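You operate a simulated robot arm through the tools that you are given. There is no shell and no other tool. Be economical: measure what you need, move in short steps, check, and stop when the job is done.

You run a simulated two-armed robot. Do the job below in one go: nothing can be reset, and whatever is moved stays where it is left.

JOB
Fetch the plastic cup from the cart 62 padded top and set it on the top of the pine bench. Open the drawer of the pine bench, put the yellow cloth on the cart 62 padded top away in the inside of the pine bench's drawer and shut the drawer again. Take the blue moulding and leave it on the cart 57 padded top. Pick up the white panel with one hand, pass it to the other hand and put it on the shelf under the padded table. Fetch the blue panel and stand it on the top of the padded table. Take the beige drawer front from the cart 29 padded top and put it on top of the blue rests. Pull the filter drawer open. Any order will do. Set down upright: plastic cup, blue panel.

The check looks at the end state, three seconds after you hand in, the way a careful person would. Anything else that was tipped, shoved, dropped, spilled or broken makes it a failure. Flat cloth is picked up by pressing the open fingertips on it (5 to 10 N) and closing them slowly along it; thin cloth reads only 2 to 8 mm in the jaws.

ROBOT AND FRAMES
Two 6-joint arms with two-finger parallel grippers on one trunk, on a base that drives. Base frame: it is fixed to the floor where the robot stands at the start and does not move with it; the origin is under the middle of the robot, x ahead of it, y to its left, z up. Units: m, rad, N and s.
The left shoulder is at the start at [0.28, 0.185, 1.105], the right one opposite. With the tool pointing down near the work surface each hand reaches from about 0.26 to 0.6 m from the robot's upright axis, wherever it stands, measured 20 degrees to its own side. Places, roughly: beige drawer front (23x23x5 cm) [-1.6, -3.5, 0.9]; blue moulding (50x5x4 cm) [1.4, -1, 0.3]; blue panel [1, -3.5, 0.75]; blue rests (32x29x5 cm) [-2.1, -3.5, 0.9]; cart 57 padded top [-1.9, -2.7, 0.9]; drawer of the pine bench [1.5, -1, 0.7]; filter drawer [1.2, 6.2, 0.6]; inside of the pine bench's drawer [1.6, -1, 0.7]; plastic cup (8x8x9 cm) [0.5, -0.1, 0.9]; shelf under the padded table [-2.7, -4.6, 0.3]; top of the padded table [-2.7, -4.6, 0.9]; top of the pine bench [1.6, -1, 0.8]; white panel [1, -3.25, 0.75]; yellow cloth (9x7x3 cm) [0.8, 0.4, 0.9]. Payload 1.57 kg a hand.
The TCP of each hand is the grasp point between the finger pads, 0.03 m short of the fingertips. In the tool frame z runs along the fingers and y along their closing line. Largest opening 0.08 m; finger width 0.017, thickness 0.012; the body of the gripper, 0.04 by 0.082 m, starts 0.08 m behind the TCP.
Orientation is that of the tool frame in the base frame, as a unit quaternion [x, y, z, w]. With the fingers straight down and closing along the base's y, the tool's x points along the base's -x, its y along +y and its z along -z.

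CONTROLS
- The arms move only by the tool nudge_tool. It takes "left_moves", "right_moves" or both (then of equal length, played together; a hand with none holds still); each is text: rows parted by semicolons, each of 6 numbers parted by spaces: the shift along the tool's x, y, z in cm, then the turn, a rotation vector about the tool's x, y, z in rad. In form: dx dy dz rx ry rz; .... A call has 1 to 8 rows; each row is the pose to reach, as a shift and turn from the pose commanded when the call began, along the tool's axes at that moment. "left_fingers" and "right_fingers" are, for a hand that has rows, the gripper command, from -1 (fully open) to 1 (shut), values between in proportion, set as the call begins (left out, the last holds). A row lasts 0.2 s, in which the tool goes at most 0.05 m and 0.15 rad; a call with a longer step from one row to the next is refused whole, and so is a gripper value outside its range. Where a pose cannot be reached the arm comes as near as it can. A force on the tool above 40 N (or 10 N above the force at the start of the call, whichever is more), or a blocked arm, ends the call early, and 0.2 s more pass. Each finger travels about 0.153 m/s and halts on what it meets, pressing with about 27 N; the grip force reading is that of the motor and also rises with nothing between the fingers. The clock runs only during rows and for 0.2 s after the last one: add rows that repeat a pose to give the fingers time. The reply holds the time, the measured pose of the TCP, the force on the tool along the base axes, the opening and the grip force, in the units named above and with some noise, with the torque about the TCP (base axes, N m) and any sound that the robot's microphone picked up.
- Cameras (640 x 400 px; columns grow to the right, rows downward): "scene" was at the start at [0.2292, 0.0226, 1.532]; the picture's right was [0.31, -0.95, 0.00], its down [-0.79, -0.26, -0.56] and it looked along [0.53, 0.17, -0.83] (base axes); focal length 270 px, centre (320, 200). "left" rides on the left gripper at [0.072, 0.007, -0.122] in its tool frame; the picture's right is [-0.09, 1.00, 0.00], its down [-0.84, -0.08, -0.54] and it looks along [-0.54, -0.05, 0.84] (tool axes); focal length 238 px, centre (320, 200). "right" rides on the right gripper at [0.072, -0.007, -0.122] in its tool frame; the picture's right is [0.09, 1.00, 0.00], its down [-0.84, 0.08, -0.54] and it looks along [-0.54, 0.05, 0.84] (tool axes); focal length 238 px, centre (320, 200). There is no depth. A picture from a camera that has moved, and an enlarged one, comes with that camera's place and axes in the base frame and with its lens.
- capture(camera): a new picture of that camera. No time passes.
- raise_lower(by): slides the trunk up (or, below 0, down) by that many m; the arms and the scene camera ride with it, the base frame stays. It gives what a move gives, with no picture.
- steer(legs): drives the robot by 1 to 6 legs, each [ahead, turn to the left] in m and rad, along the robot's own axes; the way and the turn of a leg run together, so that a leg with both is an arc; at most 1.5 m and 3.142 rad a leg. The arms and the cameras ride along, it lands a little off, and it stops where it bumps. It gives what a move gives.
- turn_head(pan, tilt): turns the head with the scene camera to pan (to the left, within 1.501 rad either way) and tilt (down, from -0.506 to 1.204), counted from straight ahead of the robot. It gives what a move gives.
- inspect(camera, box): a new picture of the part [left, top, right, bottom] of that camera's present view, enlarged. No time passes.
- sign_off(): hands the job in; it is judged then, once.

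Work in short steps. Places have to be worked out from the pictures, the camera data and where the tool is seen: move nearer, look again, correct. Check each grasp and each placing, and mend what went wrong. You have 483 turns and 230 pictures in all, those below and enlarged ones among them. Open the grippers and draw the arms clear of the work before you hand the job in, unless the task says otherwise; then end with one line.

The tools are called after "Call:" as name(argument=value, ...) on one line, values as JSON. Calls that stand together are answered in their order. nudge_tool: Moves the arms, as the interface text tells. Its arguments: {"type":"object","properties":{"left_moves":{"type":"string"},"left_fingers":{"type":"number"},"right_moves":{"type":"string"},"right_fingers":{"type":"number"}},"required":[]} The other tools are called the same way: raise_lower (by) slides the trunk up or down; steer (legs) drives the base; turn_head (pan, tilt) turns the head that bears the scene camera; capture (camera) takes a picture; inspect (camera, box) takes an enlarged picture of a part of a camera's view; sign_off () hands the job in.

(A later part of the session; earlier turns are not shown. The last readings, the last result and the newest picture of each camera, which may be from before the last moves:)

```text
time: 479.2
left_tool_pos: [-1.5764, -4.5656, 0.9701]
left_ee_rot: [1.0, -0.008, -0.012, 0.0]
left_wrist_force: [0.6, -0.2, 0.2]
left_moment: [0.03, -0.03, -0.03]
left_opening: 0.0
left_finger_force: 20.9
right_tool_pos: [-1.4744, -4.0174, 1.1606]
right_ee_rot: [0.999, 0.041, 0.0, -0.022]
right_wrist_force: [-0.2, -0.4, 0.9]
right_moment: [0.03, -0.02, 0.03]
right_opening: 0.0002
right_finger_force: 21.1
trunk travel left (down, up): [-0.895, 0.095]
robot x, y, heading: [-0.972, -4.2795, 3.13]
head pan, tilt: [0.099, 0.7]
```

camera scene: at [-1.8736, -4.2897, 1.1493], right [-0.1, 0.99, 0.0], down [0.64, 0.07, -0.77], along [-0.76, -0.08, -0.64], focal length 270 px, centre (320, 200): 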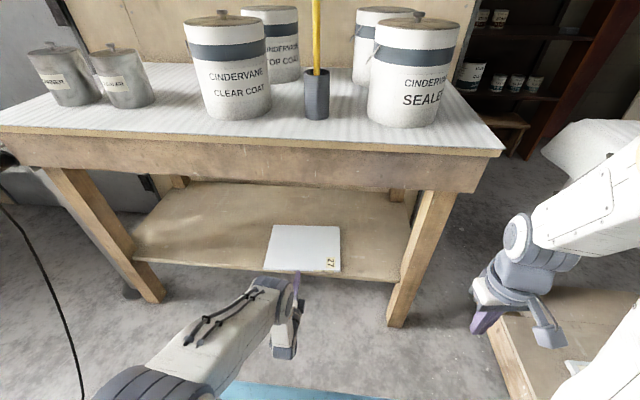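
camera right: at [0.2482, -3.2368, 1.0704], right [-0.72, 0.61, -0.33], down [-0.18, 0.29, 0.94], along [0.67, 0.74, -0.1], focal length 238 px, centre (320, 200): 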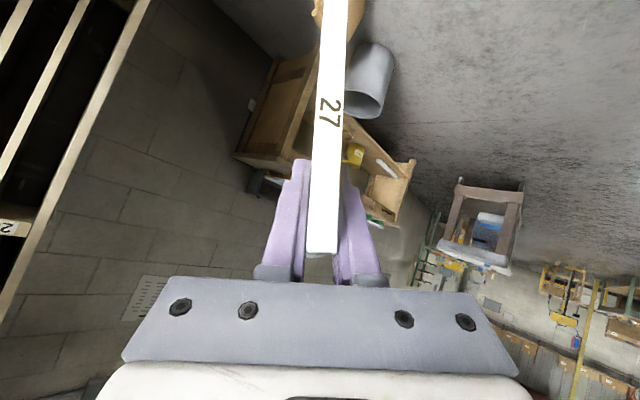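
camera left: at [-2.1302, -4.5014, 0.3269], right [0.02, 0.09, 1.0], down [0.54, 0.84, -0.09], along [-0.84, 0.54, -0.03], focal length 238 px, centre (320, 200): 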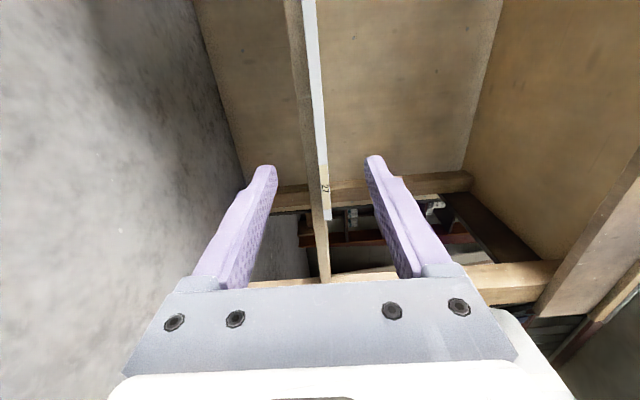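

I'll tuck the left hand further, then drive to the rack for the blue panel.

Call:
nudge_tool(left_moves="3 0.5 -3 0 0 0; 6 1 -6 0 0 0; 9 1.5 -9 0 0 0; 12 2 -12 0 0 0; 12 2 -15 0 0 0")

Call:
steer(legs=[[0, -2.314], [1.13, 0], [0, -0.816]])

Call:
turn_head(pan=-0.1, tilt=0.6)

Call:
capture(camera="scene")

```text
time: 480.4
left_tool_pos: [-1.4653, -4.594, 1.1223]
left_ee_rot: [1.0, -0.007, -0.01, -0.001]
left_wrist_force: [-0.3, 0.1, -0.3]
left_moment: [0.0, 0.01, -0.01]
left_opening: 0.0
left_finger_force: 21.3
left hand out of reach, approached as far as the arm can: row 4, 5
right_tool_pos: [-1.4745, -4.0165, 1.1604]
right_ee_rot: [0.999, 0.043, 0.001, -0.022]
right_wrist_force: [0.5, -1.0, 0.5]
right_moment: [0.03, 0.0, -0.01]
right_opening: 0.0
right_finger_force: 21.3
trunk travel left (down, up): [-0.895, 0.095]
robot x, y, heading: [-0.9721, -4.2841, 3.133]
head pan, tilt: [0.099, 0.7]
```

```text
time: 493.8
left_tool_pos: [0.3207, -3.1535, 1.1209]
left_ee_rot: [0.003, 1.0, -0.002, 0.011]
left_wrist_force: [-0.6, -0.1, -0.2]
left_moment: [0.04, -0.01, -0.01]
left_opening: 0.0001
left_finger_force: 21.2
right_tool_pos: [0.3318, -3.7298, 1.1628]
right_ee_rot: [-0.046, 0.999, -0.022, -0.001]
right_wrist_force: [0.9, -0.2, 0.4]
right_moment: [0.01, 0.03, 0.01]
right_opening: 0.0002
right_finger_force: 21.3
trunk travel left (down, up): [-0.895, 0.095]
robot x, y, heading: [-0.17, -3.4672, -0.007]
head pan, tilt: [0.099, 0.7]
```

```text
time: 494.6
left_tool_pos: [0.3201, -3.1527, 1.1217]
left_ee_rot: [0.005, 1.0, -0.002, 0.011]
left_wrist_force: [0.4, 0.6, 0.1]
left_moment: [0.0, 0.02, 0.0]
left_opening: 0.0
left_finger_force: 21.4
right_tool_pos: [0.3315, -3.7309, 1.1612]
right_ee_rot: [-0.046, 0.999, -0.022, 0.0]
right_wrist_force: [-0.1, 0.1, 0.8]
right_moment: [0.01, -0.01, 0.01]
right_opening: 0.0001
right_finger_force: 20.9
trunk travel left (down, up): [-0.895, 0.095]
robot x, y, heading: [-0.1682, -3.4684, -0.01]
head pan, tilt: [-0.099, 0.6]
```

```text
53 pictures are left
camera scene: at [0.0784, -3.4756, 1.6579], right [-0.1, -0.99, 0.0], down [-0.56, 0.06, -0.82], along [0.82, -0.09, -0.57], focal length 270 px, centre (320, 200)
```

scene: 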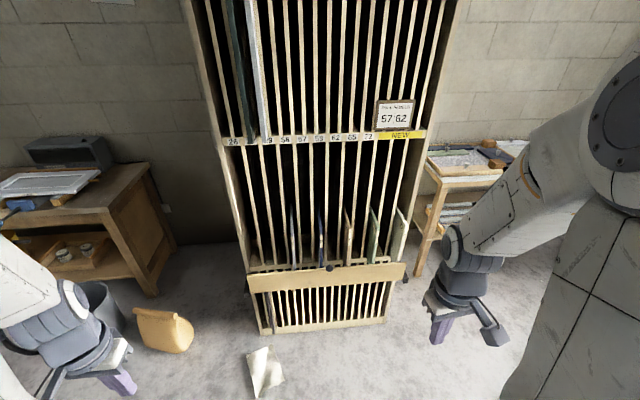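

I'll lower the trunk to the same level as before and set the right hand in the pitched pose here, in free space.

Call:
raise_lower(by=-0.066)

Call:
nudge_tool(right_moves="-3.2 1.8 2 -0.005 -0.09 0.01; -6.5 3.7 4 -0.01 -0.18 0.02; -9.7 5.5 6.1 -0.015 -0.28 0.03; -13 7.3 8.1 -0.02 -0.37 0.04; -16.2 9.1 10.2 -0.025 -0.46 0.05; -19.4 11 12.2 -0.03 -0.56 0.06; -22.7 12.8 14.3 -0.035 -0.65 0.07; -25.9 14.6 16.3 -0.044 -0.75 0.09", right_fingers=-0.1)

Call:
capture(camera="right")

```text
time: 495.6
left_tool_pos: [0.3208, -3.1525, 1.0561]
left_ee_rot: [0.004, 1.0, -0.002, 0.01]
left_wrist_force: [-0.9, 1.2, 0.1]
left_moment: [-0.03, 0.01, 0.03]
left_opening: 0.0002
left_finger_force: 21.5
right_tool_pos: [0.3317, -3.7301, 1.0955]
right_ee_rot: [-0.046, 0.999, -0.022, 0.0]
right_wrist_force: [-0.2, -0.4, -0.3]
right_moment: [0.01, 0.0, -0.01]
right_opening: 0.0
right_finger_force: 21.6
trunk travel left (down, up): [-0.829, 0.161]
robot x, y, heading: [-0.1696, -3.4677, -0.001]
head pan, tilt: [-0.099, 0.6]
```

```text
time: 497.4
left_tool_pos: [0.319, -3.1532, 1.0562]
left_ee_rot: [0.004, 1.0, -0.002, 0.011]
left_wrist_force: [0.2, -0.1, 0.4]
left_moment: [-0.01, 0.0, -0.01]
left_opening: 0.0001
left_finger_force: 21.2
right_tool_pos: [0.5791, -3.5673, 0.9289]
right_ee_rot: [-0.005, 0.93, 0.017, 0.367]
right_wrist_force: [0.3, 0.1, 0.2]
right_moment: [0.0, -0.03, 0.0]
right_opening: 0.0439
right_finger_force: 0.0
trunk travel left (down, up): [-0.829, 0.161]
robot x, y, heading: [-0.1691, -3.4646, -0.001]
head pan, tilt: [-0.099, 0.6]
```

```text
52 pictures are left
camera right: at [0.4458, -3.5767, 0.9686], right [-0.09, 1.0, -0.03], down [0.24, 0.05, 0.97], along [0.97, 0.08, -0.24], focal length 238 px, centre (320, 200)
```

right: 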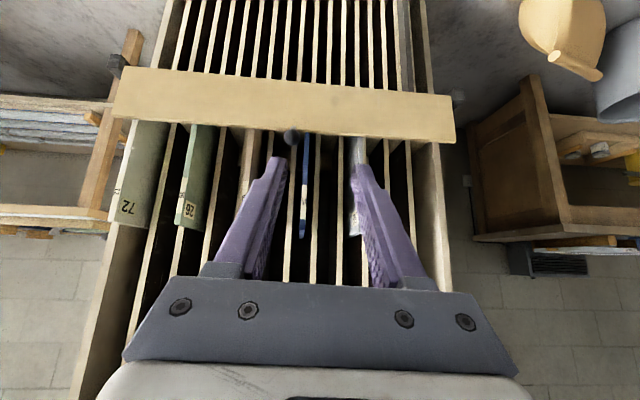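

The pose is exact and the blue panel is centred between the fingers. I'll drive forward 0.36 m.

Call:
steer(legs=[[0.36, 0]])

Call:
capture(camera="right")

```text
time: 499.8
left_tool_pos: [0.6861, -3.1522, 1.0551]
left_ee_rot: [0.003, 1.0, -0.001, 0.011]
left_wrist_force: [-0.2, 0.2, 0.3]
left_moment: [-0.01, 0.0, 0.01]
left_opening: 0.0001
left_finger_force: 21.5
right_tool_pos: [0.947, -3.5661, 0.9295]
right_ee_rot: [-0.007, 0.931, 0.019, 0.366]
right_wrist_force: [0.4, -0.1, -0.3]
right_moment: [0.01, -0.01, -0.01]
right_opening: 0.0439
right_finger_force: 0.1
trunk travel left (down, up): [-0.829, 0.161]
robot x, y, heading: [0.1959, -3.4659, -0.001]
head pan, tilt: [-0.099, 0.6]
```

```text
51 pictures are left
camera right: at [0.8131, -3.5762, 0.9691], right [-0.09, 0.99, -0.03], down [0.24, 0.06, 0.97], along [0.97, 0.08, -0.25], focal length 238 px, centre (320, 200)
```

right: 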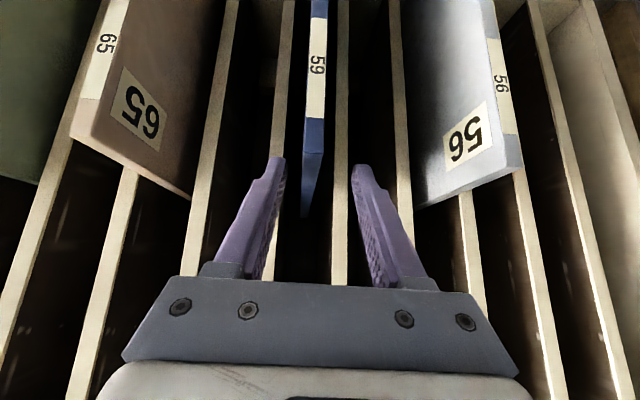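

The blue panel's top-front corner is ≈(0.955,-3.570,0.899). I'll advance 6.2 cm along the tool axis with a small sideways correction.

Call:
nudge_tool(right_moves="0 -0.3 2 0 0 0; 0 -0.6 4 0 0 0; 0 -0.6 6.2 0 0 0; 0 -0.6 6.2 0 0 0")

Call:
capture(camera="right")

```text
time: 500.8
left_tool_pos: [0.6857, -3.1513, 1.0551]
left_ee_rot: [0.002, 1.0, -0.002, 0.011]
left_wrist_force: [-0.2, 0.1, -0.5]
left_moment: [0.0, 0.03, -0.01]
left_opening: 0.0002
left_finger_force: 21.0
right_tool_pos: [0.9879, -3.57, 0.8817]
right_ee_rot: [-0.008, 0.93, 0.018, 0.366]
right_wrist_force: [-0.3, -0.5, -0.1]
right_moment: [0.02, -0.02, 0.05]
right_opening: 0.0442
right_finger_force: 0.0
trunk travel left (down, up): [-0.829, 0.161]
robot x, y, heading: [0.2011, -3.4704, -0.002]
head pan, tilt: [-0.099, 0.6]
```

```text
50 pictures are left
camera right: at [0.8544, -3.5804, 0.9222], right [-0.09, 0.99, -0.03], down [0.24, 0.06, 0.97], along [0.97, 0.08, -0.25], focal length 238 px, centre (320, 200)
```

right: 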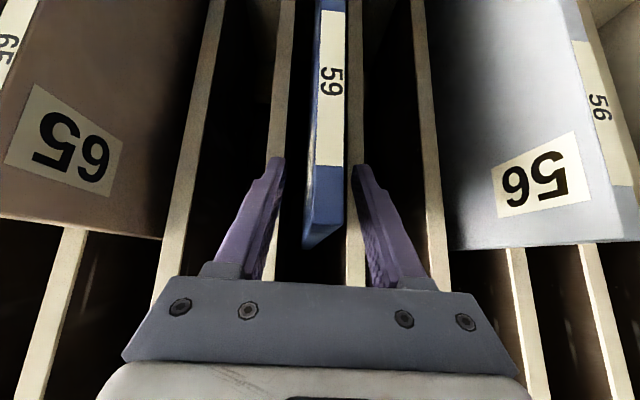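

Straddling well. Close and lift.

Call:
nudge_tool(right_moves="0 0 0 0 0 0; 0 0 0 0 0 0; 0 0 0 0 0 0", right_fingers=1)

Call:
raise_lower(by=0.158)

Call:
capture(camera="right")

Call:
capture(camera="scene")

```text
time: 501.6
left_tool_pos: [0.6867, -3.1522, 1.0554]
left_ee_rot: [0.003, 1.0, -0.002, 0.011]
left_wrist_force: [-0.1, 0.1, 0.0]
left_moment: [-0.02, 0.0, 0.0]
left_opening: 0.0
left_finger_force: 21.3
right_tool_pos: [0.9876, -3.5707, 0.8827]
right_ee_rot: [-0.007, 0.931, 0.019, 0.365]
right_wrist_force: [-0.4, -0.7, 0.0]
right_moment: [-0.12, -0.2, 0.01]
right_opening: 0.0118
right_finger_force: 27.1
trunk travel left (down, up): [-0.829, 0.161]
robot x, y, heading: [0.1946, -3.4675, -0.004]
head pan, tilt: [-0.099, 0.6]
```

```text
time: 503.4
left_tool_pos: [0.6874, -3.1516, 1.213]
left_ee_rot: [0.003, 1.0, -0.002, 0.011]
left_wrist_force: [0.3, 0.0, 0.4]
left_moment: [-0.02, 0.05, 0.03]
left_opening: 0.0
left_finger_force: 21.6
right_tool_pos: [0.9877, -3.5699, 1.0402]
right_ee_rot: [-0.007, 0.931, 0.017, 0.365]
right_wrist_force: [0.5, 0.0, -3.6]
right_moment: [-0.02, 0.19, -0.01]
right_opening: 0.012
right_finger_force: 27.1
trunk travel left (down, up): [-0.987, 0.003]
robot x, y, heading: [0.1928, -3.4698, 0.0]
head pan, tilt: [-0.099, 0.6]
```

```text
49 pictures are left
camera right: at [0.8543, -3.5804, 1.0802], right [-0.09, 0.99, -0.03], down [0.24, 0.06, 0.97], along [0.97, 0.08, -0.25], focal length 238 px, centre (320, 200)
```

right: 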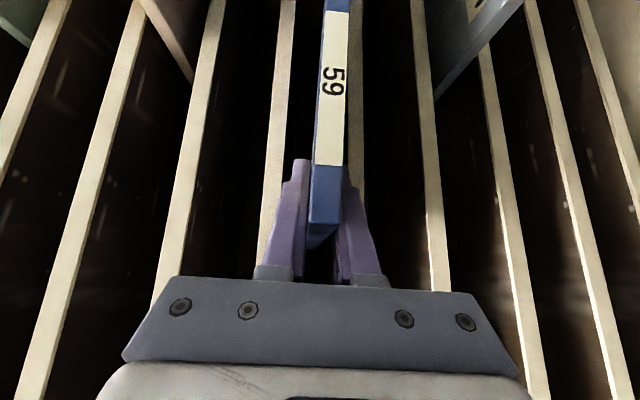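

```text
48 pictures are left
camera scene: at [0.4464, -3.4761, 1.7498], right [-0.1, -0.99, 0.0], down [-0.56, 0.06, -0.82], along [0.82, -0.08, -0.57], focal length 270 px, centre (320, 200)
```

scene: 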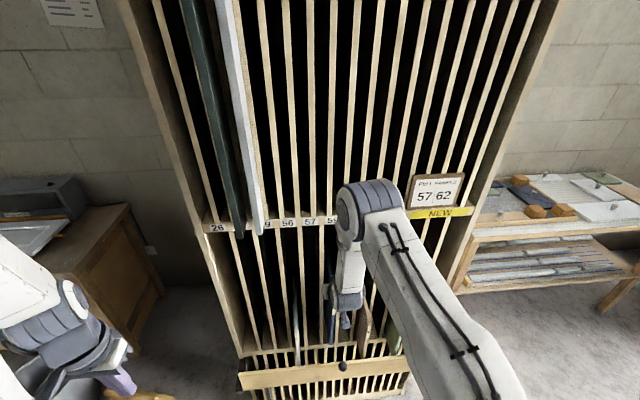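

Held well (3.6 N). Backing out 0.45 m over the rail.

Call:
steer(legs=[[-0.45, 0]])

Call:
capture(camera="scene")

```text
time: 506.2
left_tool_pos: [0.2231, -3.152, 1.2131]
left_ee_rot: [0.004, 1.0, -0.003, 0.01]
left_wrist_force: [0.7, -0.1, 0.0]
left_moment: [-0.02, -0.01, 0.0]
left_opening: 0.0
left_finger_force: 21.4
right_tool_pos: [0.5229, -3.5708, 1.0395]
right_ee_rot: [-0.006, 0.931, 0.017, 0.366]
right_wrist_force: [-1.2, -0.5, -2.6]
right_moment: [-0.03, 0.19, -0.02]
right_opening: 0.0116
right_finger_force: 27.3
trunk travel left (down, up): [-0.987, 0.003]
robot x, y, heading: [-0.2662, -3.4695, -0.01]
head pan, tilt: [-0.099, 0.6]
```

```text
47 pictures are left
camera scene: at [-0.0176, -3.4753, 1.7499], right [-0.1, -0.99, 0.0], down [-0.56, 0.06, -0.82], along [0.82, -0.09, -0.57], focal length 270 px, centre (320, 200)
```

scene: 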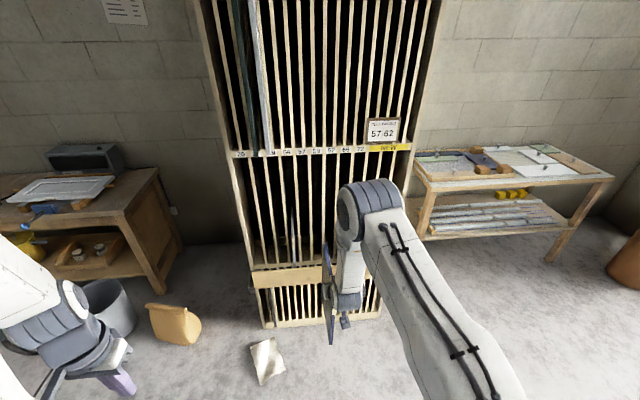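

The blue panel is out. On the table, the gap between the brush pot and the right can (centre y≈-4.29, ~10 cm wide) suits it, with the panel pointing straight in. First I raise the panel 9 cm with the arm and bring the left hand inward, away from the fan.

Call:
nudge_tool(right_moves="-2 0.1 -2.2 0 0 0; -4.1 0.1 -4.4 0 0 0; -6.1 0.2 -6.6 0 0 0; -6.1 0.2 -6.6 0 0 0")

Call:
nudge_tool(left_moves="0 -4 0 0 0 0; 0 -8 0 0 0 0; 0 -12 0 0 0 0; 0 -17 0 0 0 0; 0 -17 0 0 0 0")

Call:
steer(legs=[[0, -1.6], [0.82, 0], [0, -1.53]])

Call:
turn_head(pan=0.0, tilt=0.5)

Call:
capture(camera="scene")

```text
time: 507.2
left_tool_pos: [0.2232, -3.1516, 1.2134]
left_ee_rot: [0.005, 1.0, -0.001, 0.01]
left_wrist_force: [0.7, -0.2, -0.4]
left_moment: [-0.01, -0.02, 0.0]
left_opening: 0.0
left_finger_force: 21.7
right_tool_pos: [0.5254, -3.5749, 1.1289]
right_ee_rot: [-0.006, 0.931, 0.018, 0.365]
right_wrist_force: [0.1, 0.1, -3.1]
right_moment: [-0.02, 0.19, -0.03]
right_opening: 0.0117
right_finger_force: 27.1
trunk travel left (down, up): [-0.987, 0.003]
robot x, y, heading: [-0.2685, -3.466, -0.004]
head pan, tilt: [-0.099, 0.6]
```

```text
time: 508.4
left_tool_pos: [0.258, -3.3269, 1.2181]
left_ee_rot: [0.004, 1.0, -0.001, 0.01]
left_wrist_force: [0.5, -0.1, 0.5]
left_moment: [0.08, 0.01, 0.03]
left_opening: 0.0001
left_finger_force: 21.5
left hand out of reach, approached as far as the arm can: row 1, 2, 3, 4, 5
right_tool_pos: [0.5258, -3.5727, 1.1293]
right_ee_rot: [-0.007, 0.931, 0.018, 0.365]
right_wrist_force: [0.1, 0.2, -2.2]
right_moment: [-0.02, 0.16, 0.0]
right_opening: 0.0119
right_finger_force: 26.7
trunk travel left (down, up): [-0.987, 0.003]
robot x, y, heading: [-0.2677, -3.4667, -0.007]
head pan, tilt: [-0.099, 0.6]
```

```text
time: 520.6
left_tool_pos: [-0.8391, -4.3899, 1.2183]
left_ee_rot: [0.999, -0.046, -0.01, -0.003]
left_wrist_force: [-0.7, -0.3, -0.5]
left_moment: [0.01, 0.0, -0.02]
left_opening: 0.0
left_finger_force: 21.2
right_tool_pos: [-1.0863, -4.1204, 1.1302]
right_ee_rot: [0.93, -0.033, -0.365, 0.003]
right_wrist_force: [-0.4, 0.3, -4.0]
right_moment: [0.01, -0.2, 0.03]
right_opening: 0.0115
right_finger_force: 26.9
trunk travel left (down, up): [-0.987, 0.003]
robot x, y, heading: [-0.3041, -4.2949, 3.046]
head pan, tilt: [-0.099, 0.6]
```

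```text
time: 521.3
left_tool_pos: [-0.8392, -4.3896, 1.2187]
left_ee_rot: [0.999, -0.047, -0.01, -0.002]
left_wrist_force: [0.2, -0.5, -0.5]
left_moment: [-0.03, 0.04, 0.0]
left_opening: 0.0002
left_finger_force: 21.4
right_tool_pos: [-1.0859, -4.1195, 1.1289]
right_ee_rot: [0.93, -0.033, -0.366, 0.002]
right_wrist_force: [-0.4, 0.8, -2.9]
right_moment: [-0.02, -0.15, 0.02]
right_opening: 0.0117
right_finger_force: 26.7
trunk travel left (down, up): [-0.987, 0.003]
robot x, y, heading: [-0.3066, -4.2976, 3.052]
head pan, tilt: [0.0, 0.499]
```

```text
46 pictures are left
camera scene: at [-0.5537, -4.2713, 1.759], right [0.09, 1.0, 0.0], down [0.48, -0.04, -0.88], along [-0.87, 0.08, -0.48], focal length 270 px, centre (320, 200)
```

scene: 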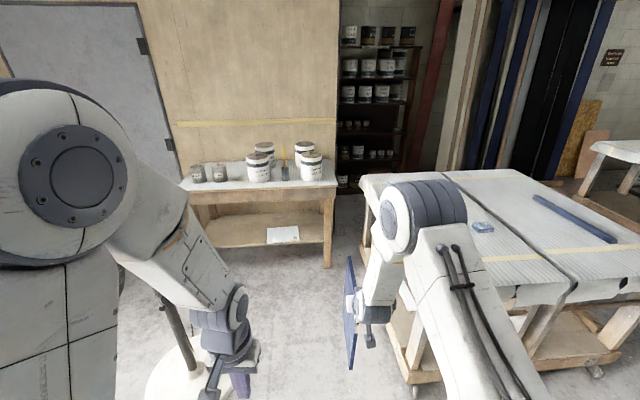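

I'll straighten the heading and drive 0.95 m toward the table, then look.

Call:
steer(legs=[[0, 0.09], [0.95, 0]])

Call:
turn_head(pan=0.0, tilt=0.65)

Call:
capture(camera="scene")

```text
time: 526.7
left_tool_pos: [-1.7836, -4.4382, 1.2186]
left_ee_rot: [1.0, -0.001, -0.01, -0.001]
left_wrist_force: [0.8, 0.1, 0.2]
left_moment: [0.01, 0.0, 0.0]
left_opening: 0.0
left_finger_force: 21.6
right_tool_pos: [-2.0544, -4.1929, 1.1288]
right_ee_rot: [0.931, 0.009, -0.365, 0.018]
right_wrist_force: [0.2, 0.5, -3.3]
right_moment: [0.0, -0.21, 0.02]
right_opening: 0.0119
right_finger_force: 26.8
trunk travel left (down, up): [-0.987, 0.003]
robot x, y, heading: [-1.2581, -4.2968, -3.137]
head pan, tilt: [0.0, 0.499]
```

```text
time: 527.4
left_tool_pos: [-1.7838, -4.438, 1.2191]
left_ee_rot: [1.0, -0.001, -0.009, -0.001]
left_wrist_force: [-0.9, 0.0, -0.3]
left_moment: [-0.01, 0.03, 0.0]
left_opening: 0.0
left_finger_force: 21.3
right_tool_pos: [-2.0541, -4.193, 1.1288]
right_ee_rot: [0.931, 0.009, -0.364, 0.018]
right_wrist_force: [0.0, 0.2, -2.5]
right_moment: [0.01, -0.2, 0.01]
right_opening: 0.0117
right_finger_force: 26.9
trunk travel left (down, up): [-0.987, 0.003]
robot x, y, heading: [-1.264, -4.2952, -3.146]
head pan, tilt: [0.0, 0.649]
```

```text
45 pictures are left
camera scene: at [-1.5055, -4.2949, 1.7457], right [0.0, 1.0, 0.0], down [0.6, 0.0, -0.8], along [-0.8, 0.0, -0.6], focal length 270 px, centre (320, 200)
```

scene: 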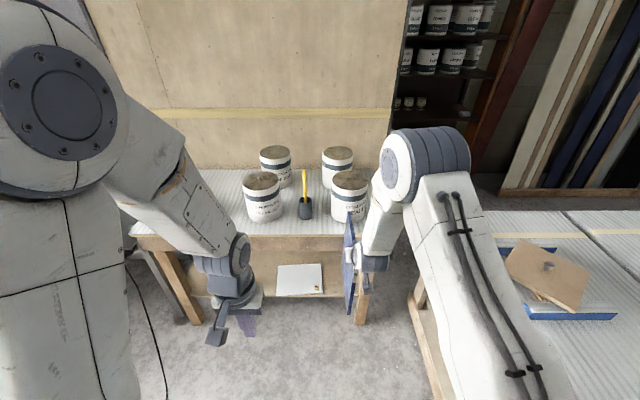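

From here the gap between brush pot (y −4.331) and can (y −4.228) is centred at y≈-4.28, the table front edge is x≈-2.414 and the cans' fronts are x≈-2.506. I'll shift the right hand 8.7 cm left and up 2 cm.

Call:
nudge_tool(right_moves="-0.4 2.9 -0.5 0 0 0; -0.9 5.8 -1 0 0 0; -1.4 8.7 -1.5 0 0 0; -1.4 8.7 -1.5 0 0 0")

Call:
steer(legs=[[0.2, 0.004]])

Call:
capture(camera="right")

Call:
capture(camera="scene")

```text
time: 528.4
left_tool_pos: [-1.7829, -4.4394, 1.2188]
left_ee_rot: [1.0, -0.001, -0.009, -0.002]
left_wrist_force: [-0.7, 0.0, 0.1]
left_moment: [0.03, 0.04, 0.0]
left_opening: 0.0
left_finger_force: 21.1
right_tool_pos: [-2.0532, -4.2807, 1.1514]
right_ee_rot: [0.931, 0.01, -0.364, 0.019]
right_wrist_force: [0.8, -0.6, -3.0]
right_moment: [0.03, -0.18, 0.02]
right_opening: 0.012
right_finger_force: 27.1
trunk travel left (down, up): [-0.987, 0.003]
robot x, y, heading: [-1.2604, -4.2945, -3.143]
head pan, tilt: [0.0, 0.649]
```

```text
time: 530.0
left_tool_pos: [-1.9825, -4.441, 1.218]
left_ee_rot: [1.0, 0.001, -0.01, -0.002]
left_wrist_force: [0.9, 0.5, 0.6]
left_moment: [0.01, 0.0, -0.04]
left_opening: 0.0001
left_finger_force: 21.3
right_tool_pos: [-2.2526, -4.2831, 1.1529]
right_ee_rot: [0.931, 0.011, -0.365, 0.019]
right_wrist_force: [-0.5, -0.4, -3.8]
right_moment: [0.02, -0.18, -0.01]
right_opening: 0.0119
right_finger_force: 26.6
trunk travel left (down, up): [-0.987, 0.003]
robot x, y, heading: [-1.4565, -4.2974, -3.132]
head pan, tilt: [0.0, 0.649]
```

```text
44 pictures are left
camera right: at [-2.1153, -4.2694, 1.1923], right [0.1, -0.99, -0.03], down [-0.24, -0.06, 0.97], along [-0.96, -0.09, -0.25], focal length 238 px, centre (320, 200)
```

right: 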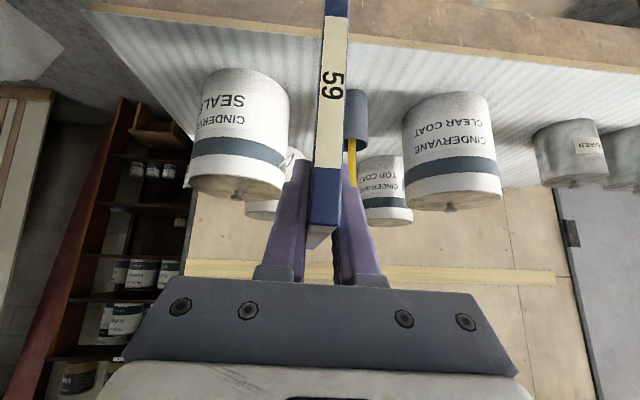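

```text
43 pictures are left
camera scene: at [-1.7046, -4.2962, 1.7456], right [0.0, 1.0, 0.0], down [0.6, 0.0, -0.8], along [-0.8, 0.0, -0.6], focal length 270 px, centre (320, 200)
```

scene: 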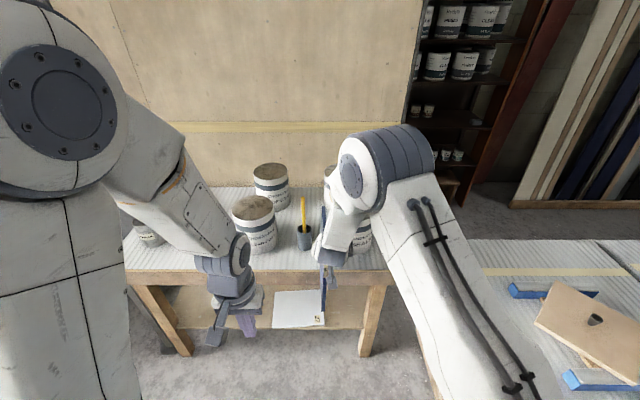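

The panel lines up with the gap's centre (−4.24…−4.335). I'll drive forward 0.23 m.

Call:
steer(legs=[[0.232, 0]])

Call:
capture(camera="scene")

Call:
capture(camera="right")

```text
time: 531.8
left_tool_pos: [-2.2199, -4.4427, 1.2188]
left_ee_rot: [1.0, 0.002, -0.009, -0.002]
left_wrist_force: [0.3, -0.9, 1.0]
left_moment: [-0.01, -0.02, 0.03]
left_opening: 0.0
left_finger_force: 21.5
right_tool_pos: [-2.489, -4.2882, 1.1521]
right_ee_rot: [0.931, 0.011, -0.365, 0.019]
right_wrist_force: [-0.7, -0.5, -3.5]
right_moment: [0.03, -0.18, 0.01]
right_opening: 0.0119
right_finger_force: 26.4
trunk travel left (down, up): [-0.987, 0.003]
robot x, y, heading: [-1.6952, -4.2976, -3.136]
head pan, tilt: [0.0, 0.649]
```

```text
42 pictures are left
camera scene: at [-1.9416, -4.2981, 1.7456], right [-0.01, 1.0, 0.0], down [0.6, 0.0, -0.8], along [-0.8, -0.01, -0.6], focal length 270 px, centre (320, 200)
```

scene: 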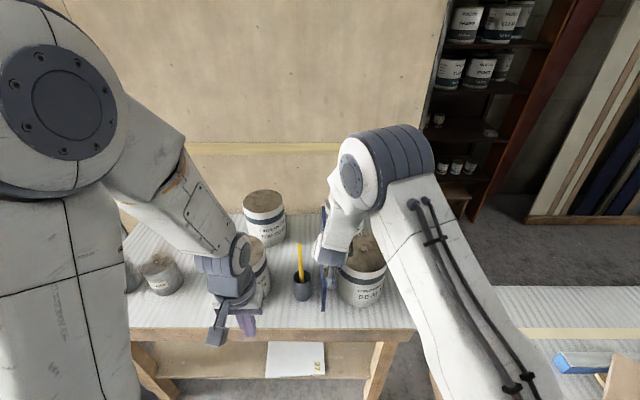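

```text
41 pictures are left
camera right: at [-2.3523, -4.2722, 1.1923], right [0.1, -0.99, -0.03], down [-0.24, -0.06, 0.97], along [-0.96, -0.09, -0.25], focal length 238 px, centre (320, 200)
```

right: 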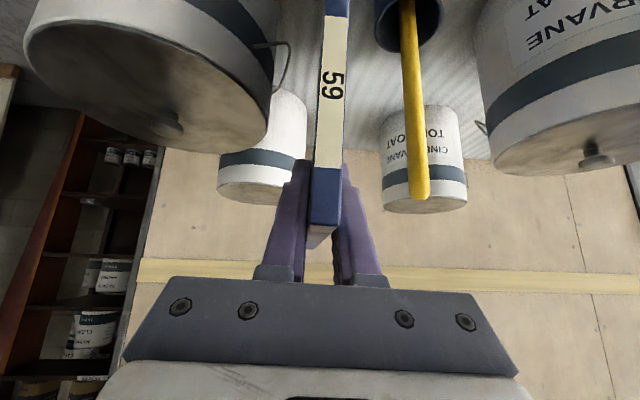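

Well placed between pot and can. I'll lower with the trunk 3 cm.

Call:
raise_lower(by=-0.03)

Call:
capture(camera="scene")

```text
time: 532.5
left_tool_pos: [-2.2173, -4.4435, 1.1893]
left_ee_rot: [1.0, 0.003, -0.01, -0.002]
left_wrist_force: [0.9, -0.6, -1.0]
left_moment: [-0.01, 0.01, 0.02]
left_opening: 0.0
left_finger_force: 21.1
right_tool_pos: [-2.4908, -4.2883, 1.1256]
right_ee_rot: [0.928, 0.012, -0.371, 0.021]
right_wrist_force: [-4.8, -0.1, 21.6]
right_moment: [0.12, 0.07, 0.15]
right_opening: 0.0116
right_finger_force: 26.8
trunk travel left (down, up): [-0.957, 0.033]
robot x, y, heading: [-1.6937, -4.2971, -3.132]
head pan, tilt: [0.0, 0.649]
```

```text
40 pictures are left
camera scene: at [-1.9405, -4.2981, 1.716], right [-0.01, 1.0, 0.0], down [0.6, 0.0, -0.8], along [-0.8, -0.01, -0.6], focal length 270 px, centre (320, 200)
```

scene: 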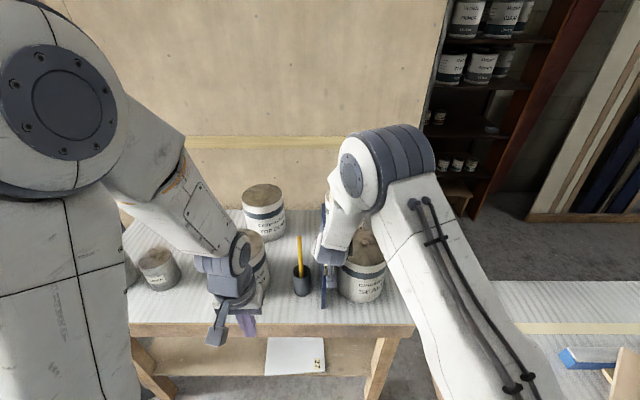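

Contact with the table (21.6 N). I'll ease up 4 mm to a light touch.

Call:
raise_lower(by=0.004)

Call:
inspect(camera="scene", box=[260, 180, 420, 340])

```text
time: 533.1
left_tool_pos: [-2.2191, -4.4435, 1.1926]
left_ee_rot: [1.0, 0.001, -0.009, -0.001]
left_wrist_force: [-0.1, 0.1, -0.6]
left_moment: [-0.01, 0.01, -0.01]
left_opening: 0.0
left_finger_force: 21.5
right_tool_pos: [-2.4873, -4.286, 1.1253]
right_ee_rot: [0.931, 0.012, -0.364, 0.019]
right_wrist_force: [-1.9, -0.8, 10.0]
right_moment: [-0.03, 0.14, -0.02]
right_opening: 0.0117
right_finger_force: 26.4
trunk travel left (down, up): [-0.961, 0.029]
robot x, y, heading: [-1.6949, -4.2971, -3.13]
head pan, tilt: [0.0, 0.649]
```

```text
2.50 times, centred on (340, 260) of scene
camera zoom: at [-1.9409, -4.2981, 1.7197], right [-0.01, 1.0, 0.0], down [0.6, 0.0, -0.8], along [-0.8, -0.01, -0.6], focal length 675 px, centre (270, 50)
```

zoom: 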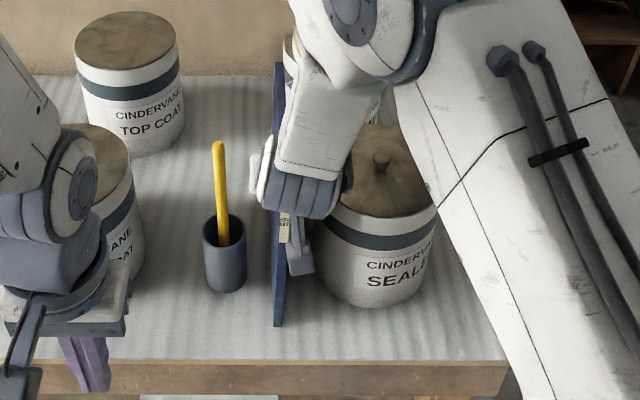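

The panel stands straight, but the tool has a 1.5° roll. I'll lift slightly, correct the tilt, and set it back down lightly.

Call:
raise_lower(by=0.012)

Call:
nudge_tool(right_moves="0 0 0 0.0195 0 -0.018; 0 0 0 0.0195 0 -0.018; 0 0 0 0.0195 0 -0.018")

Call:
raise_lower(by=-0.008)

```text
time: 533.7
left_tool_pos: [-2.22, -4.4423, 1.2041]
left_ee_rot: [1.0, 0.003, -0.01, -0.002]
left_wrist_force: [-0.6, -0.5, 0.1]
left_moment: [0.0, -0.02, 0.02]
left_opening: 0.0
left_finger_force: 21.1
right_tool_pos: [-2.4877, -4.2861, 1.1372]
right_ee_rot: [0.932, 0.012, -0.363, 0.02]
right_wrist_force: [-0.9, -0.2, -2.5]
right_moment: [0.03, -0.2, -0.02]
right_opening: 0.0118
right_finger_force: 27.1
trunk travel left (down, up): [-0.973, 0.017]
robot x, y, heading: [-1.6941, -4.2976, -3.128]
head pan, tilt: [0.0, 0.649]
```

```text
time: 534.5
left_tool_pos: [-2.2186, -4.4412, 1.2042]
left_ee_rot: [1.0, 0.002, -0.01, -0.002]
left_wrist_force: [-0.1, 0.8, 0.8]
left_moment: [-0.02, 0.0, 0.02]
left_opening: 0.0002
left_finger_force: 21.6
right_tool_pos: [-2.4891, -4.2864, 1.1382]
right_ee_rot: [0.931, 0.017, -0.365, 0.008]
right_wrist_force: [-0.2, -0.6, -2.6]
right_moment: [0.01, -0.21, -0.02]
right_opening: 0.0119
right_finger_force: 27.3
trunk travel left (down, up): [-0.973, 0.017]
robot x, y, heading: [-1.6957, -4.2998, -3.134]
head pan, tilt: [0.0, 0.649]
```

```text
time: 535.0
left_tool_pos: [-2.2185, -4.444, 1.1969]
left_ee_rot: [1.0, 0.001, -0.009, -0.002]
left_wrist_force: [0.0, -1.2, -0.3]
left_moment: [0.02, 0.0, 0.02]
left_opening: 0.0
left_finger_force: 21.3
right_tool_pos: [-2.4897, -4.2859, 1.1287]
right_ee_rot: [0.931, 0.017, -0.366, 0.007]
right_wrist_force: [0.2, -1.2, -3.0]
right_moment: [0.04, -0.16, -0.02]
right_opening: 0.0118
right_finger_force: 27.1
trunk travel left (down, up): [-0.965, 0.025]
robot x, y, heading: [-1.695, -4.2961, -3.135]
head pan, tilt: [0.0, 0.649]
```

Tilt corrected. Lowering 3 mm.

Call:
raise_lower(by=-0.003)

```text
time: 535.6
left_tool_pos: [-2.2192, -4.4431, 1.1928]
left_ee_rot: [1.0, 0.001, -0.009, -0.002]
left_wrist_force: [-0.3, -0.2, -0.5]
left_moment: [0.01, -0.02, -0.01]
left_opening: 0.0
left_finger_force: 21.7
right_tool_pos: [-2.489, -4.2858, 1.1273]
right_ee_rot: [0.931, 0.016, -0.365, 0.008]
right_wrist_force: [0.3, 0.6, -3.6]
right_moment: [0.02, -0.17, 0.04]
right_opening: 0.012
right_finger_force: 27.0
trunk travel left (down, up): [-0.962, 0.028]
robot x, y, heading: [-1.6957, -4.2984, -3.137]
head pan, tilt: [0.0, 0.649]
```

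Call:
raise_lower(by=-0.002)

```text
time: 536.1
left_tool_pos: [-2.2182, -4.4439, 1.1924]
left_ee_rot: [1.0, 0.002, -0.009, -0.002]
left_wrist_force: [0.1, -0.4, 0.2]
left_moment: [0.02, 0.0, 0.01]
left_opening: 0.0
left_finger_force: 21.2
right_tool_pos: [-2.488, -4.2863, 1.1253]
right_ee_rot: [0.931, 0.017, -0.366, 0.008]
right_wrist_force: [1.4, -0.1, 3.1]
right_moment: [0.1, -0.82, 0.05]
right_opening: 0.0118
right_finger_force: 27.0
trunk travel left (down, up): [-0.96, 0.03]
robot x, y, heading: [-1.694, -4.2958, -3.135]
head pan, tilt: [0.0, 0.649]
```

Light contact. Releasing now.

Call:
nudge_tool(right_moves="0 0 0 0 0 0; 0 0 0 0 0 0; 0 0 0 0 0 0; 0 0 0 0 0 0", right_fingers=0.3)

Call:
capture(camera="right")

```text
time: 537.1
left_tool_pos: [-2.2189, -4.4431, 1.1913]
left_ee_rot: [1.0, 0.001, -0.01, -0.002]
left_wrist_force: [0.3, 1.1, 0.3]
left_moment: [0.01, -0.01, 0.0]
left_opening: 0.0
left_finger_force: 20.8
right_tool_pos: [-2.488, -4.2865, 1.1251]
right_ee_rot: [0.931, 0.016, -0.365, 0.008]
right_wrist_force: [0.7, 0.0, 0.6]
right_moment: [0.01, 0.0, 0.01]
right_opening: 0.0279
right_finger_force: 0.1
trunk travel left (down, up): [-0.96, 0.03]
robot x, y, heading: [-1.6969, -4.2975, -3.138]
head pan, tilt: [0.0, 0.649]
```

```text
38 pictures are left
camera right: at [-2.3521, -4.273, 1.1653], right [0.1, -0.99, -0.06], down [-0.24, -0.08, 0.97], along [-0.96, -0.08, -0.25], focal length 238 px, centre (320, 200)
```

right: 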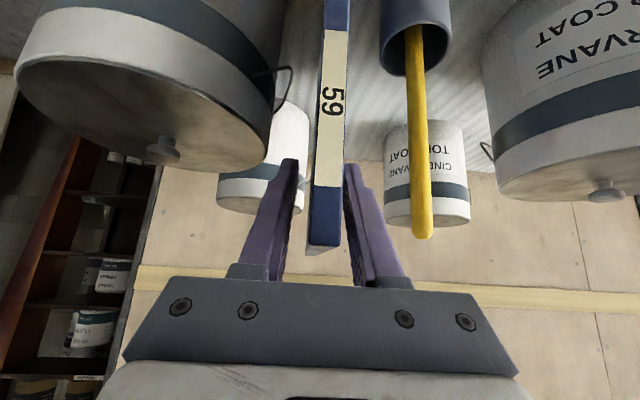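

It stands free between the fingers. I'll withdraw gently along the tool axis.

Call:
nudge_tool(right_moves="0 0 -1 0 0 0; 0 0 -2 0 0 0; 0 0 -3 0 0 0; 0 0 -4.5 0 0 0; 0 0 -6.5 0 0 0; 0 0 -9 0 0 0; 0 0 -9 0 0 0")

Call:
capture(camera="right")

```text
time: 538.7
left_tool_pos: [-2.2189, -4.4437, 1.1914]
left_ee_rot: [1.0, 0.001, -0.01, -0.001]
left_wrist_force: [0.5, -0.4, -0.1]
left_moment: [-0.01, 0.04, 0.0]
left_opening: 0.0
left_finger_force: 21.2
right_tool_pos: [-2.4284, -4.2855, 1.1917]
right_ee_rot: [0.931, 0.016, -0.365, 0.007]
right_wrist_force: [-0.3, -0.4, -0.3]
right_moment: [0.03, 0.05, -0.02]
right_opening: 0.028
right_finger_force: 0.0
trunk travel left (down, up): [-0.96, 0.03]
robot x, y, heading: [-1.6973, -4.2955, -3.137]
head pan, tilt: [0.0, 0.649]
```

```text
37 pictures are left
camera right: at [-2.2918, -4.2715, 1.233], right [0.1, -0.99, -0.06], down [-0.24, -0.08, 0.97], along [-0.96, -0.08, -0.25], focal length 238 px, centre (320, 200)
```

right: 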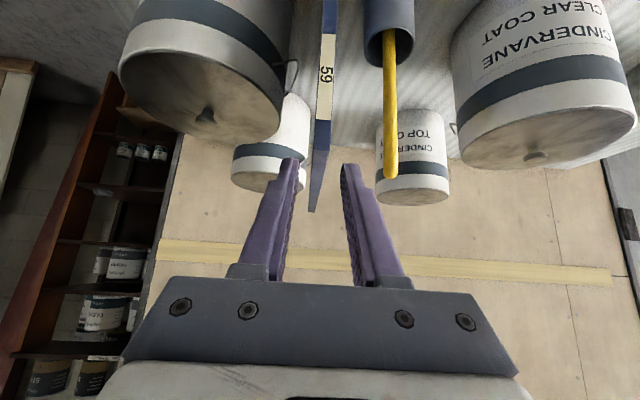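

The blue panel stands on its own. I'll back away 0.7 m and take a last look at the table.

Call:
steer(legs=[[-0.75, 0]])

Call:
inspect(camera="scene", box=[180, 110, 440, 310])

```text
time: 542.8
left_tool_pos: [-1.4665, -4.4374, 1.191]
left_ee_rot: [1.0, 0.0, -0.009, -0.002]
left_wrist_force: [0.1, 0.3, -0.9]
left_moment: [-0.02, 0.01, 0.0]
left_opening: 0.0002
left_finger_force: 21.4
right_tool_pos: [-1.6768, -4.2795, 1.1918]
right_ee_rot: [0.931, 0.016, -0.366, 0.007]
right_wrist_force: [0.3, -0.4, -0.2]
right_moment: [0.01, 0.01, -0.03]
right_opening: 0.0281
right_finger_force: 0.0
trunk travel left (down, up): [-0.96, 0.03]
robot x, y, heading: [-0.9444, -4.2947, -3.136]
head pan, tilt: [0.0, 0.649]
```

```text
2.00 times, centred on (310, 210) of scene
camera zoom: at [-1.1897, -4.2933, 1.7187], right [-0.01, 1.0, 0.0], down [0.6, 0.0, -0.8], along [-0.8, 0.0, -0.6], focal length 540 px, centre (340, 180)
```

zoom: 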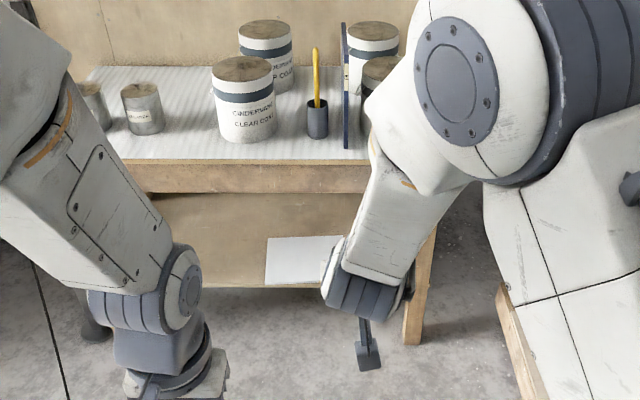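

All good at the table. Now the filter drawer at about (1.2,6.2): I'll drive out and north along x≈-0.4.

Call:
steer(legs=[[0, -2.177], [0.963, 0], [0, 0.601], [1.4, 0], [1.4, 0], [1.4, 0]])

Call:
turn_head(pan=0.0, tilt=0.3)

Call:
capture(camera="scene")

```text
time: 574.4
left_tool_pos: [-0.1884, 1.1953, 1.1921]
left_ee_rot: [-0.673, 0.74, 0.005, 0.008]
left_wrist_force: [-0.7, 0.1, -0.2]
left_moment: [-0.03, -0.02, 0.03]
left_opening: 0.0002
left_finger_force: 20.9
right_tool_pos: [-0.0091, 1.3865, 1.1922]
right_ee_rot: [-0.638, 0.678, 0.252, 0.265]
right_wrist_force: [0.2, 0.4, -0.4]
right_moment: [-0.01, 0.0, 0.01]
right_opening: 0.028
right_finger_force: 0.1
trunk travel left (down, up): [-0.96, 0.03]
robot x, y, heading: [-0.094, 0.6579, 1.481]
head pan, tilt: [0.0, 0.649]
```

```text
time: 575.2
left_tool_pos: [-0.1881, 1.1928, 1.1924]
left_ee_rot: [-0.672, 0.74, 0.005, 0.008]
left_wrist_force: [0.7, -1.0, 0.5]
left_moment: [0.02, 0.02, 0.0]
left_opening: 0.0002
left_finger_force: 21.3
right_tool_pos: [-0.0098, 1.3879, 1.1917]
right_ee_rot: [-0.637, 0.679, 0.251, 0.266]
right_wrist_force: [0.7, 0.0, 0.3]
right_moment: [-0.05, 0.0, -0.01]
right_opening: 0.0279
right_finger_force: 0.0
trunk travel left (down, up): [-0.96, 0.03]
robot x, y, heading: [-0.0942, 0.6595, 1.481]
head pan, tilt: [0.0, 0.3]
```

```text
35 pictures are left
camera scene: at [-0.069, 0.9119, 1.7504], right [1.0, -0.09, 0.0], down [-0.03, -0.3, -0.95], along [0.09, 0.95, -0.3], focal length 270 px, centre (320, 200)
```

scene: 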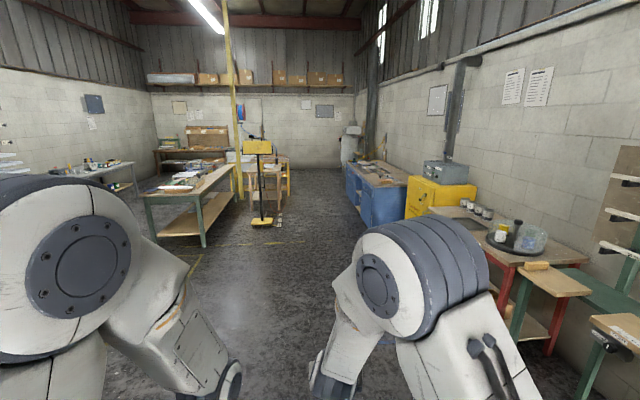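

The blue cabinet ahead on the right holds the filter drawer. I'll drive to about (0.2,6.1) and turn to face it.

Call:
steer(legs=[[0, 0.035], [1.4, 0], [1.4, 0], [1.4, 0], [1.25, 0], [0, -1.516]])

Call:
turn_head(pan=0.0, tilt=0.6)

Call:
capture(camera="scene")

```text
time: 603.2
left_tool_pos: [0.0037, 6.6967, 1.1917]
left_ee_rot: [-0.591, 0.807, 0.004, 0.009]
left_wrist_force: [0.7, 0.3, 0.2]
left_moment: [-0.01, -0.03, -0.01]
left_opening: 0.0001
left_finger_force: 21.4
right_tool_pos: [0.2177, 6.8477, 1.1914]
right_ee_rot: [-0.563, 0.742, 0.221, 0.29]
right_wrist_force: [-0.4, 0.0, -0.7]
right_moment: [-0.04, -0.03, 0.0]
right_opening: 0.0284
right_finger_force: 0.0
trunk travel left (down, up): [-0.96, 0.03]
robot x, y, heading: [-0.0134, 6.1533, 1.275]
head pan, tilt: [0.0, 0.3]
stopped in leg 6: the robot was blocked; the commanded pose is now the measured one
```

```text
time: 604.0
left_tool_pos: [0.004, 6.695, 1.1914]
left_ee_rot: [-0.591, 0.807, 0.004, 0.009]
left_wrist_force: [-0.3, -0.6, 0.6]
left_moment: [0.0, 0.0, 0.02]
left_opening: 0.0002
left_finger_force: 20.9
right_tool_pos: [0.2201, 6.8476, 1.1923]
right_ee_rot: [-0.562, 0.742, 0.222, 0.29]
right_wrist_force: [-0.3, -0.4, -0.5]
right_moment: [0.02, 0.0, 0.03]
right_opening: 0.0282
right_finger_force: 0.1
trunk travel left (down, up): [-0.96, 0.03]
robot x, y, heading: [-0.0164, 6.1502, 1.271]
head pan, tilt: [0.0, 0.6]
```

```text
34 pictures are left
camera scene: at [0.0599, 6.3909, 1.723], right [0.96, -0.29, 0.0], down [-0.17, -0.54, -0.83], along [0.24, 0.79, -0.56], focal length 270 px, centre (320, 200)
```

scene: 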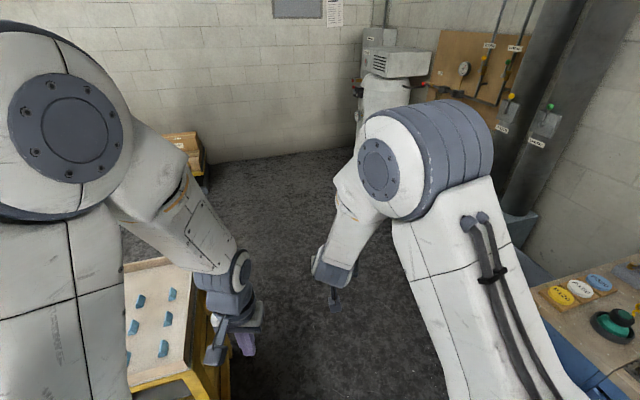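

The turn was interrupted at heading 1.27. As before, I'll back slightly and retry the turn.

Call:
steer(legs=[[-0.1, 0], [0, -0.6]])

Call:
capture(camera="scene")

```text
time: 605.5
left_tool_pos: [-0.0221, 6.6013, 1.191]
left_ee_rot: [-0.59, 0.807, 0.005, 0.009]
left_wrist_force: [0.3, -0.7, 0.0]
left_moment: [0.0, 0.02, -0.02]
left_opening: 0.0
left_finger_force: 21.1
right_tool_pos: [0.1928, 6.754, 1.1931]
right_ee_rot: [-0.561, 0.743, 0.221, 0.29]
right_wrist_force: [-0.5, 0.3, -1.4]
right_moment: [-0.01, -0.04, -0.01]
right_opening: 0.0281
right_finger_force: 0.1
trunk travel left (down, up): [-0.96, 0.03]
robot x, y, heading: [-0.0438, 6.0555, 1.27]
head pan, tilt: [0.0, 0.6]
stopped in leg 2: the robot was blocked; the commanded pose is now the measured one
```

```text
33 pictures are left
camera scene: at [0.0318, 6.2974, 1.723], right [0.95, -0.3, 0.0], down [-0.17, -0.54, -0.82], along [0.24, 0.79, -0.57], focal length 270 px, centre (320, 200)
```

scene: 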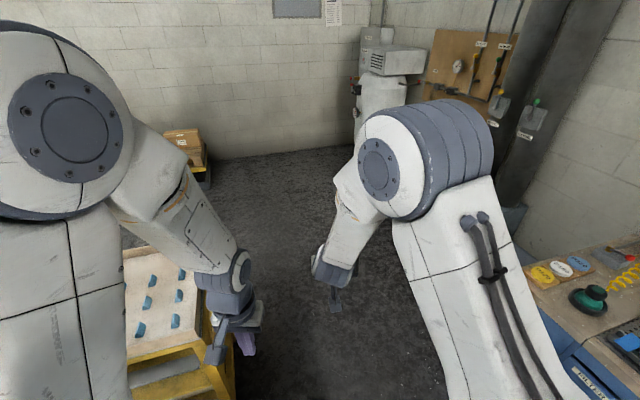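

Blocked again at the same heading. The cabinet with a "FILTER" label is on my right. I'll look down to both sides to find what is touching the base.

Call:
turn_head(pan=-1.3, tilt=0.8)

Call:
capture(camera="scene")

Call:
turn_head(pan=1.3, tilt=0.8)

Call:
capture(camera="scene")

```text
time: 607.0
left_tool_pos: [-0.0223, 6.6017, 1.1913]
left_ee_rot: [-0.591, 0.807, 0.004, 0.008]
left_wrist_force: [0.5, -0.4, -0.1]
left_moment: [-0.01, -0.01, 0.04]
left_opening: 0.0002
left_finger_force: 21.4
right_tool_pos: [0.1929, 6.7535, 1.1932]
right_ee_rot: [-0.561, 0.743, 0.222, 0.29]
right_wrist_force: [0.0, 0.5, -0.8]
right_moment: [0.0, -0.01, 0.02]
right_opening: 0.028
right_finger_force: 0.0
trunk travel left (down, up): [-0.96, 0.03]
robot x, y, heading: [-0.0411, 6.0607, 1.268]
head pan, tilt: [-1.3, 0.799]
```

```text
32 pictures are left
camera scene: at [0.0863, 6.2105, 1.7061], right [-0.03, -1.0, 0.0], down [-0.72, 0.02, -0.7], along [0.7, -0.02, -0.72], focal length 270 px, centre (320, 200)
```

scene: 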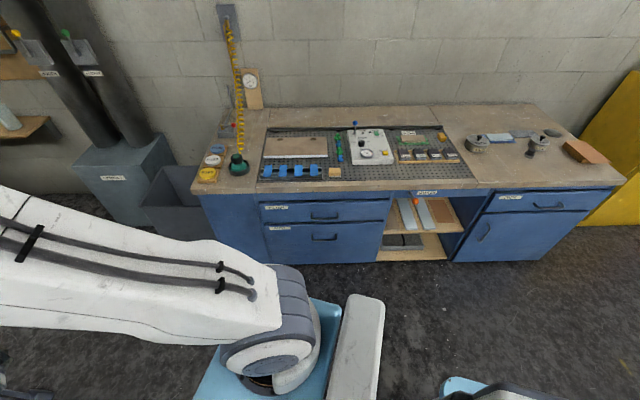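

```text
time: 609.3
left_tool_pos: [-0.0224, 6.6021, 1.1926]
left_ee_rot: [-0.591, 0.807, 0.005, 0.009]
left_wrist_force: [-0.8, 1.0, -0.4]
left_moment: [0.02, 0.02, 0.01]
left_opening: 0.0002
left_finger_force: 21.6
right_tool_pos: [0.1938, 6.7538, 1.1924]
right_ee_rot: [-0.561, 0.743, 0.221, 0.292]
right_wrist_force: [0.0, 0.5, -0.1]
right_moment: [0.0, -0.02, 0.03]
right_opening: 0.0279
right_finger_force: 0.0
trunk travel left (down, up): [-0.96, 0.03]
robot x, y, heading: [-0.044, 6.0585, 1.267]
head pan, tilt: [1.3, 0.799]
```

```text
31 pictures are left
camera scene: at [-0.0621, 6.2566, 1.7061], right [0.54, 0.84, 0.0], down [0.6, -0.39, -0.7], along [-0.59, 0.38, -0.72], focal length 270 px, centre (320, 200)
```

scene: 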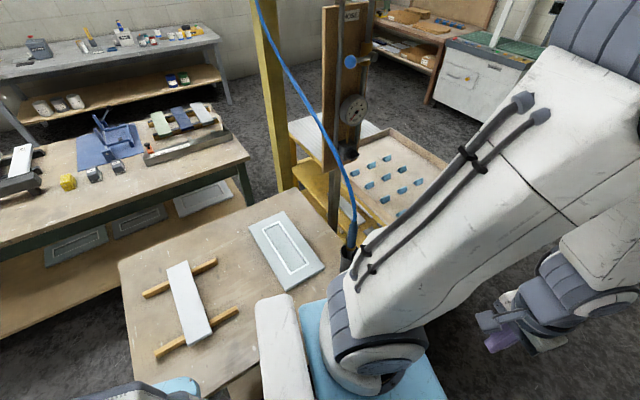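

A wooden work table is right against my left side. I'll pull forward and right first, then turn.

Call:
steer(legs=[[0.25, 0], [0.25, -0.4]])

```text
time: 610.9
left_tool_pos: [0.0313, 6.7806, 1.1919]
left_ee_rot: [-0.591, 0.806, 0.006, 0.008]
left_wrist_force: [-0.6, 0.2, 0.0]
left_moment: [0.09, 0.03, 0.03]
left_opening: 0.0
left_finger_force: 21.1
right_tool_pos: [0.2473, 6.9318, 1.1925]
right_ee_rot: [-0.56, 0.743, 0.222, 0.292]
right_wrist_force: [0.0, -0.9, 0.9]
right_moment: [0.01, 0.01, 0.04]
right_opening: 0.0283
right_finger_force: 0.2
trunk travel left (down, up): [-0.96, 0.03]
robot x, y, heading: [0.0153, 6.2379, 1.273]
head pan, tilt: [1.3, 0.799]
stopped in leg 1: the robot was blocked; the commanded pose is now the measured one
```

I'm in a pocket between that table and a yellow cart. I'll turn back left a little, reverse, shift to the x≈0.3 lane and come up again.

Call:
steer(legs=[[-0.08, 0], [0, 0.245], [-0.8, 0], [0, -0.7], [0.45, 0]])

```text
time: 618.2
left_tool_pos: [0.1298, 5.8704, 1.1919]
left_ee_rot: [-0.469, 0.883, 0.004, 0.009]
left_wrist_force: [-0.7, 0.3, -0.1]
left_moment: [0.02, -0.11, -0.01]
left_opening: 0.0
left_finger_force: 21.7
right_tool_pos: [0.3772, 5.9528, 1.1926]
right_ee_rot: [-0.45, 0.815, 0.177, 0.32]
right_wrist_force: [0.0, -0.3, 0.0]
right_moment: [0.02, -0.03, -0.04]
right_opening: 0.0281
right_finger_force: 0.0
trunk travel left (down, up): [-0.96, 0.03]
robot x, y, heading: [-0.0398, 5.3549, 0.997]
head pan, tilt: [1.3, 0.799]
stopped in leg 4: the robot was blocked; the commanded pose is now the measured one
```

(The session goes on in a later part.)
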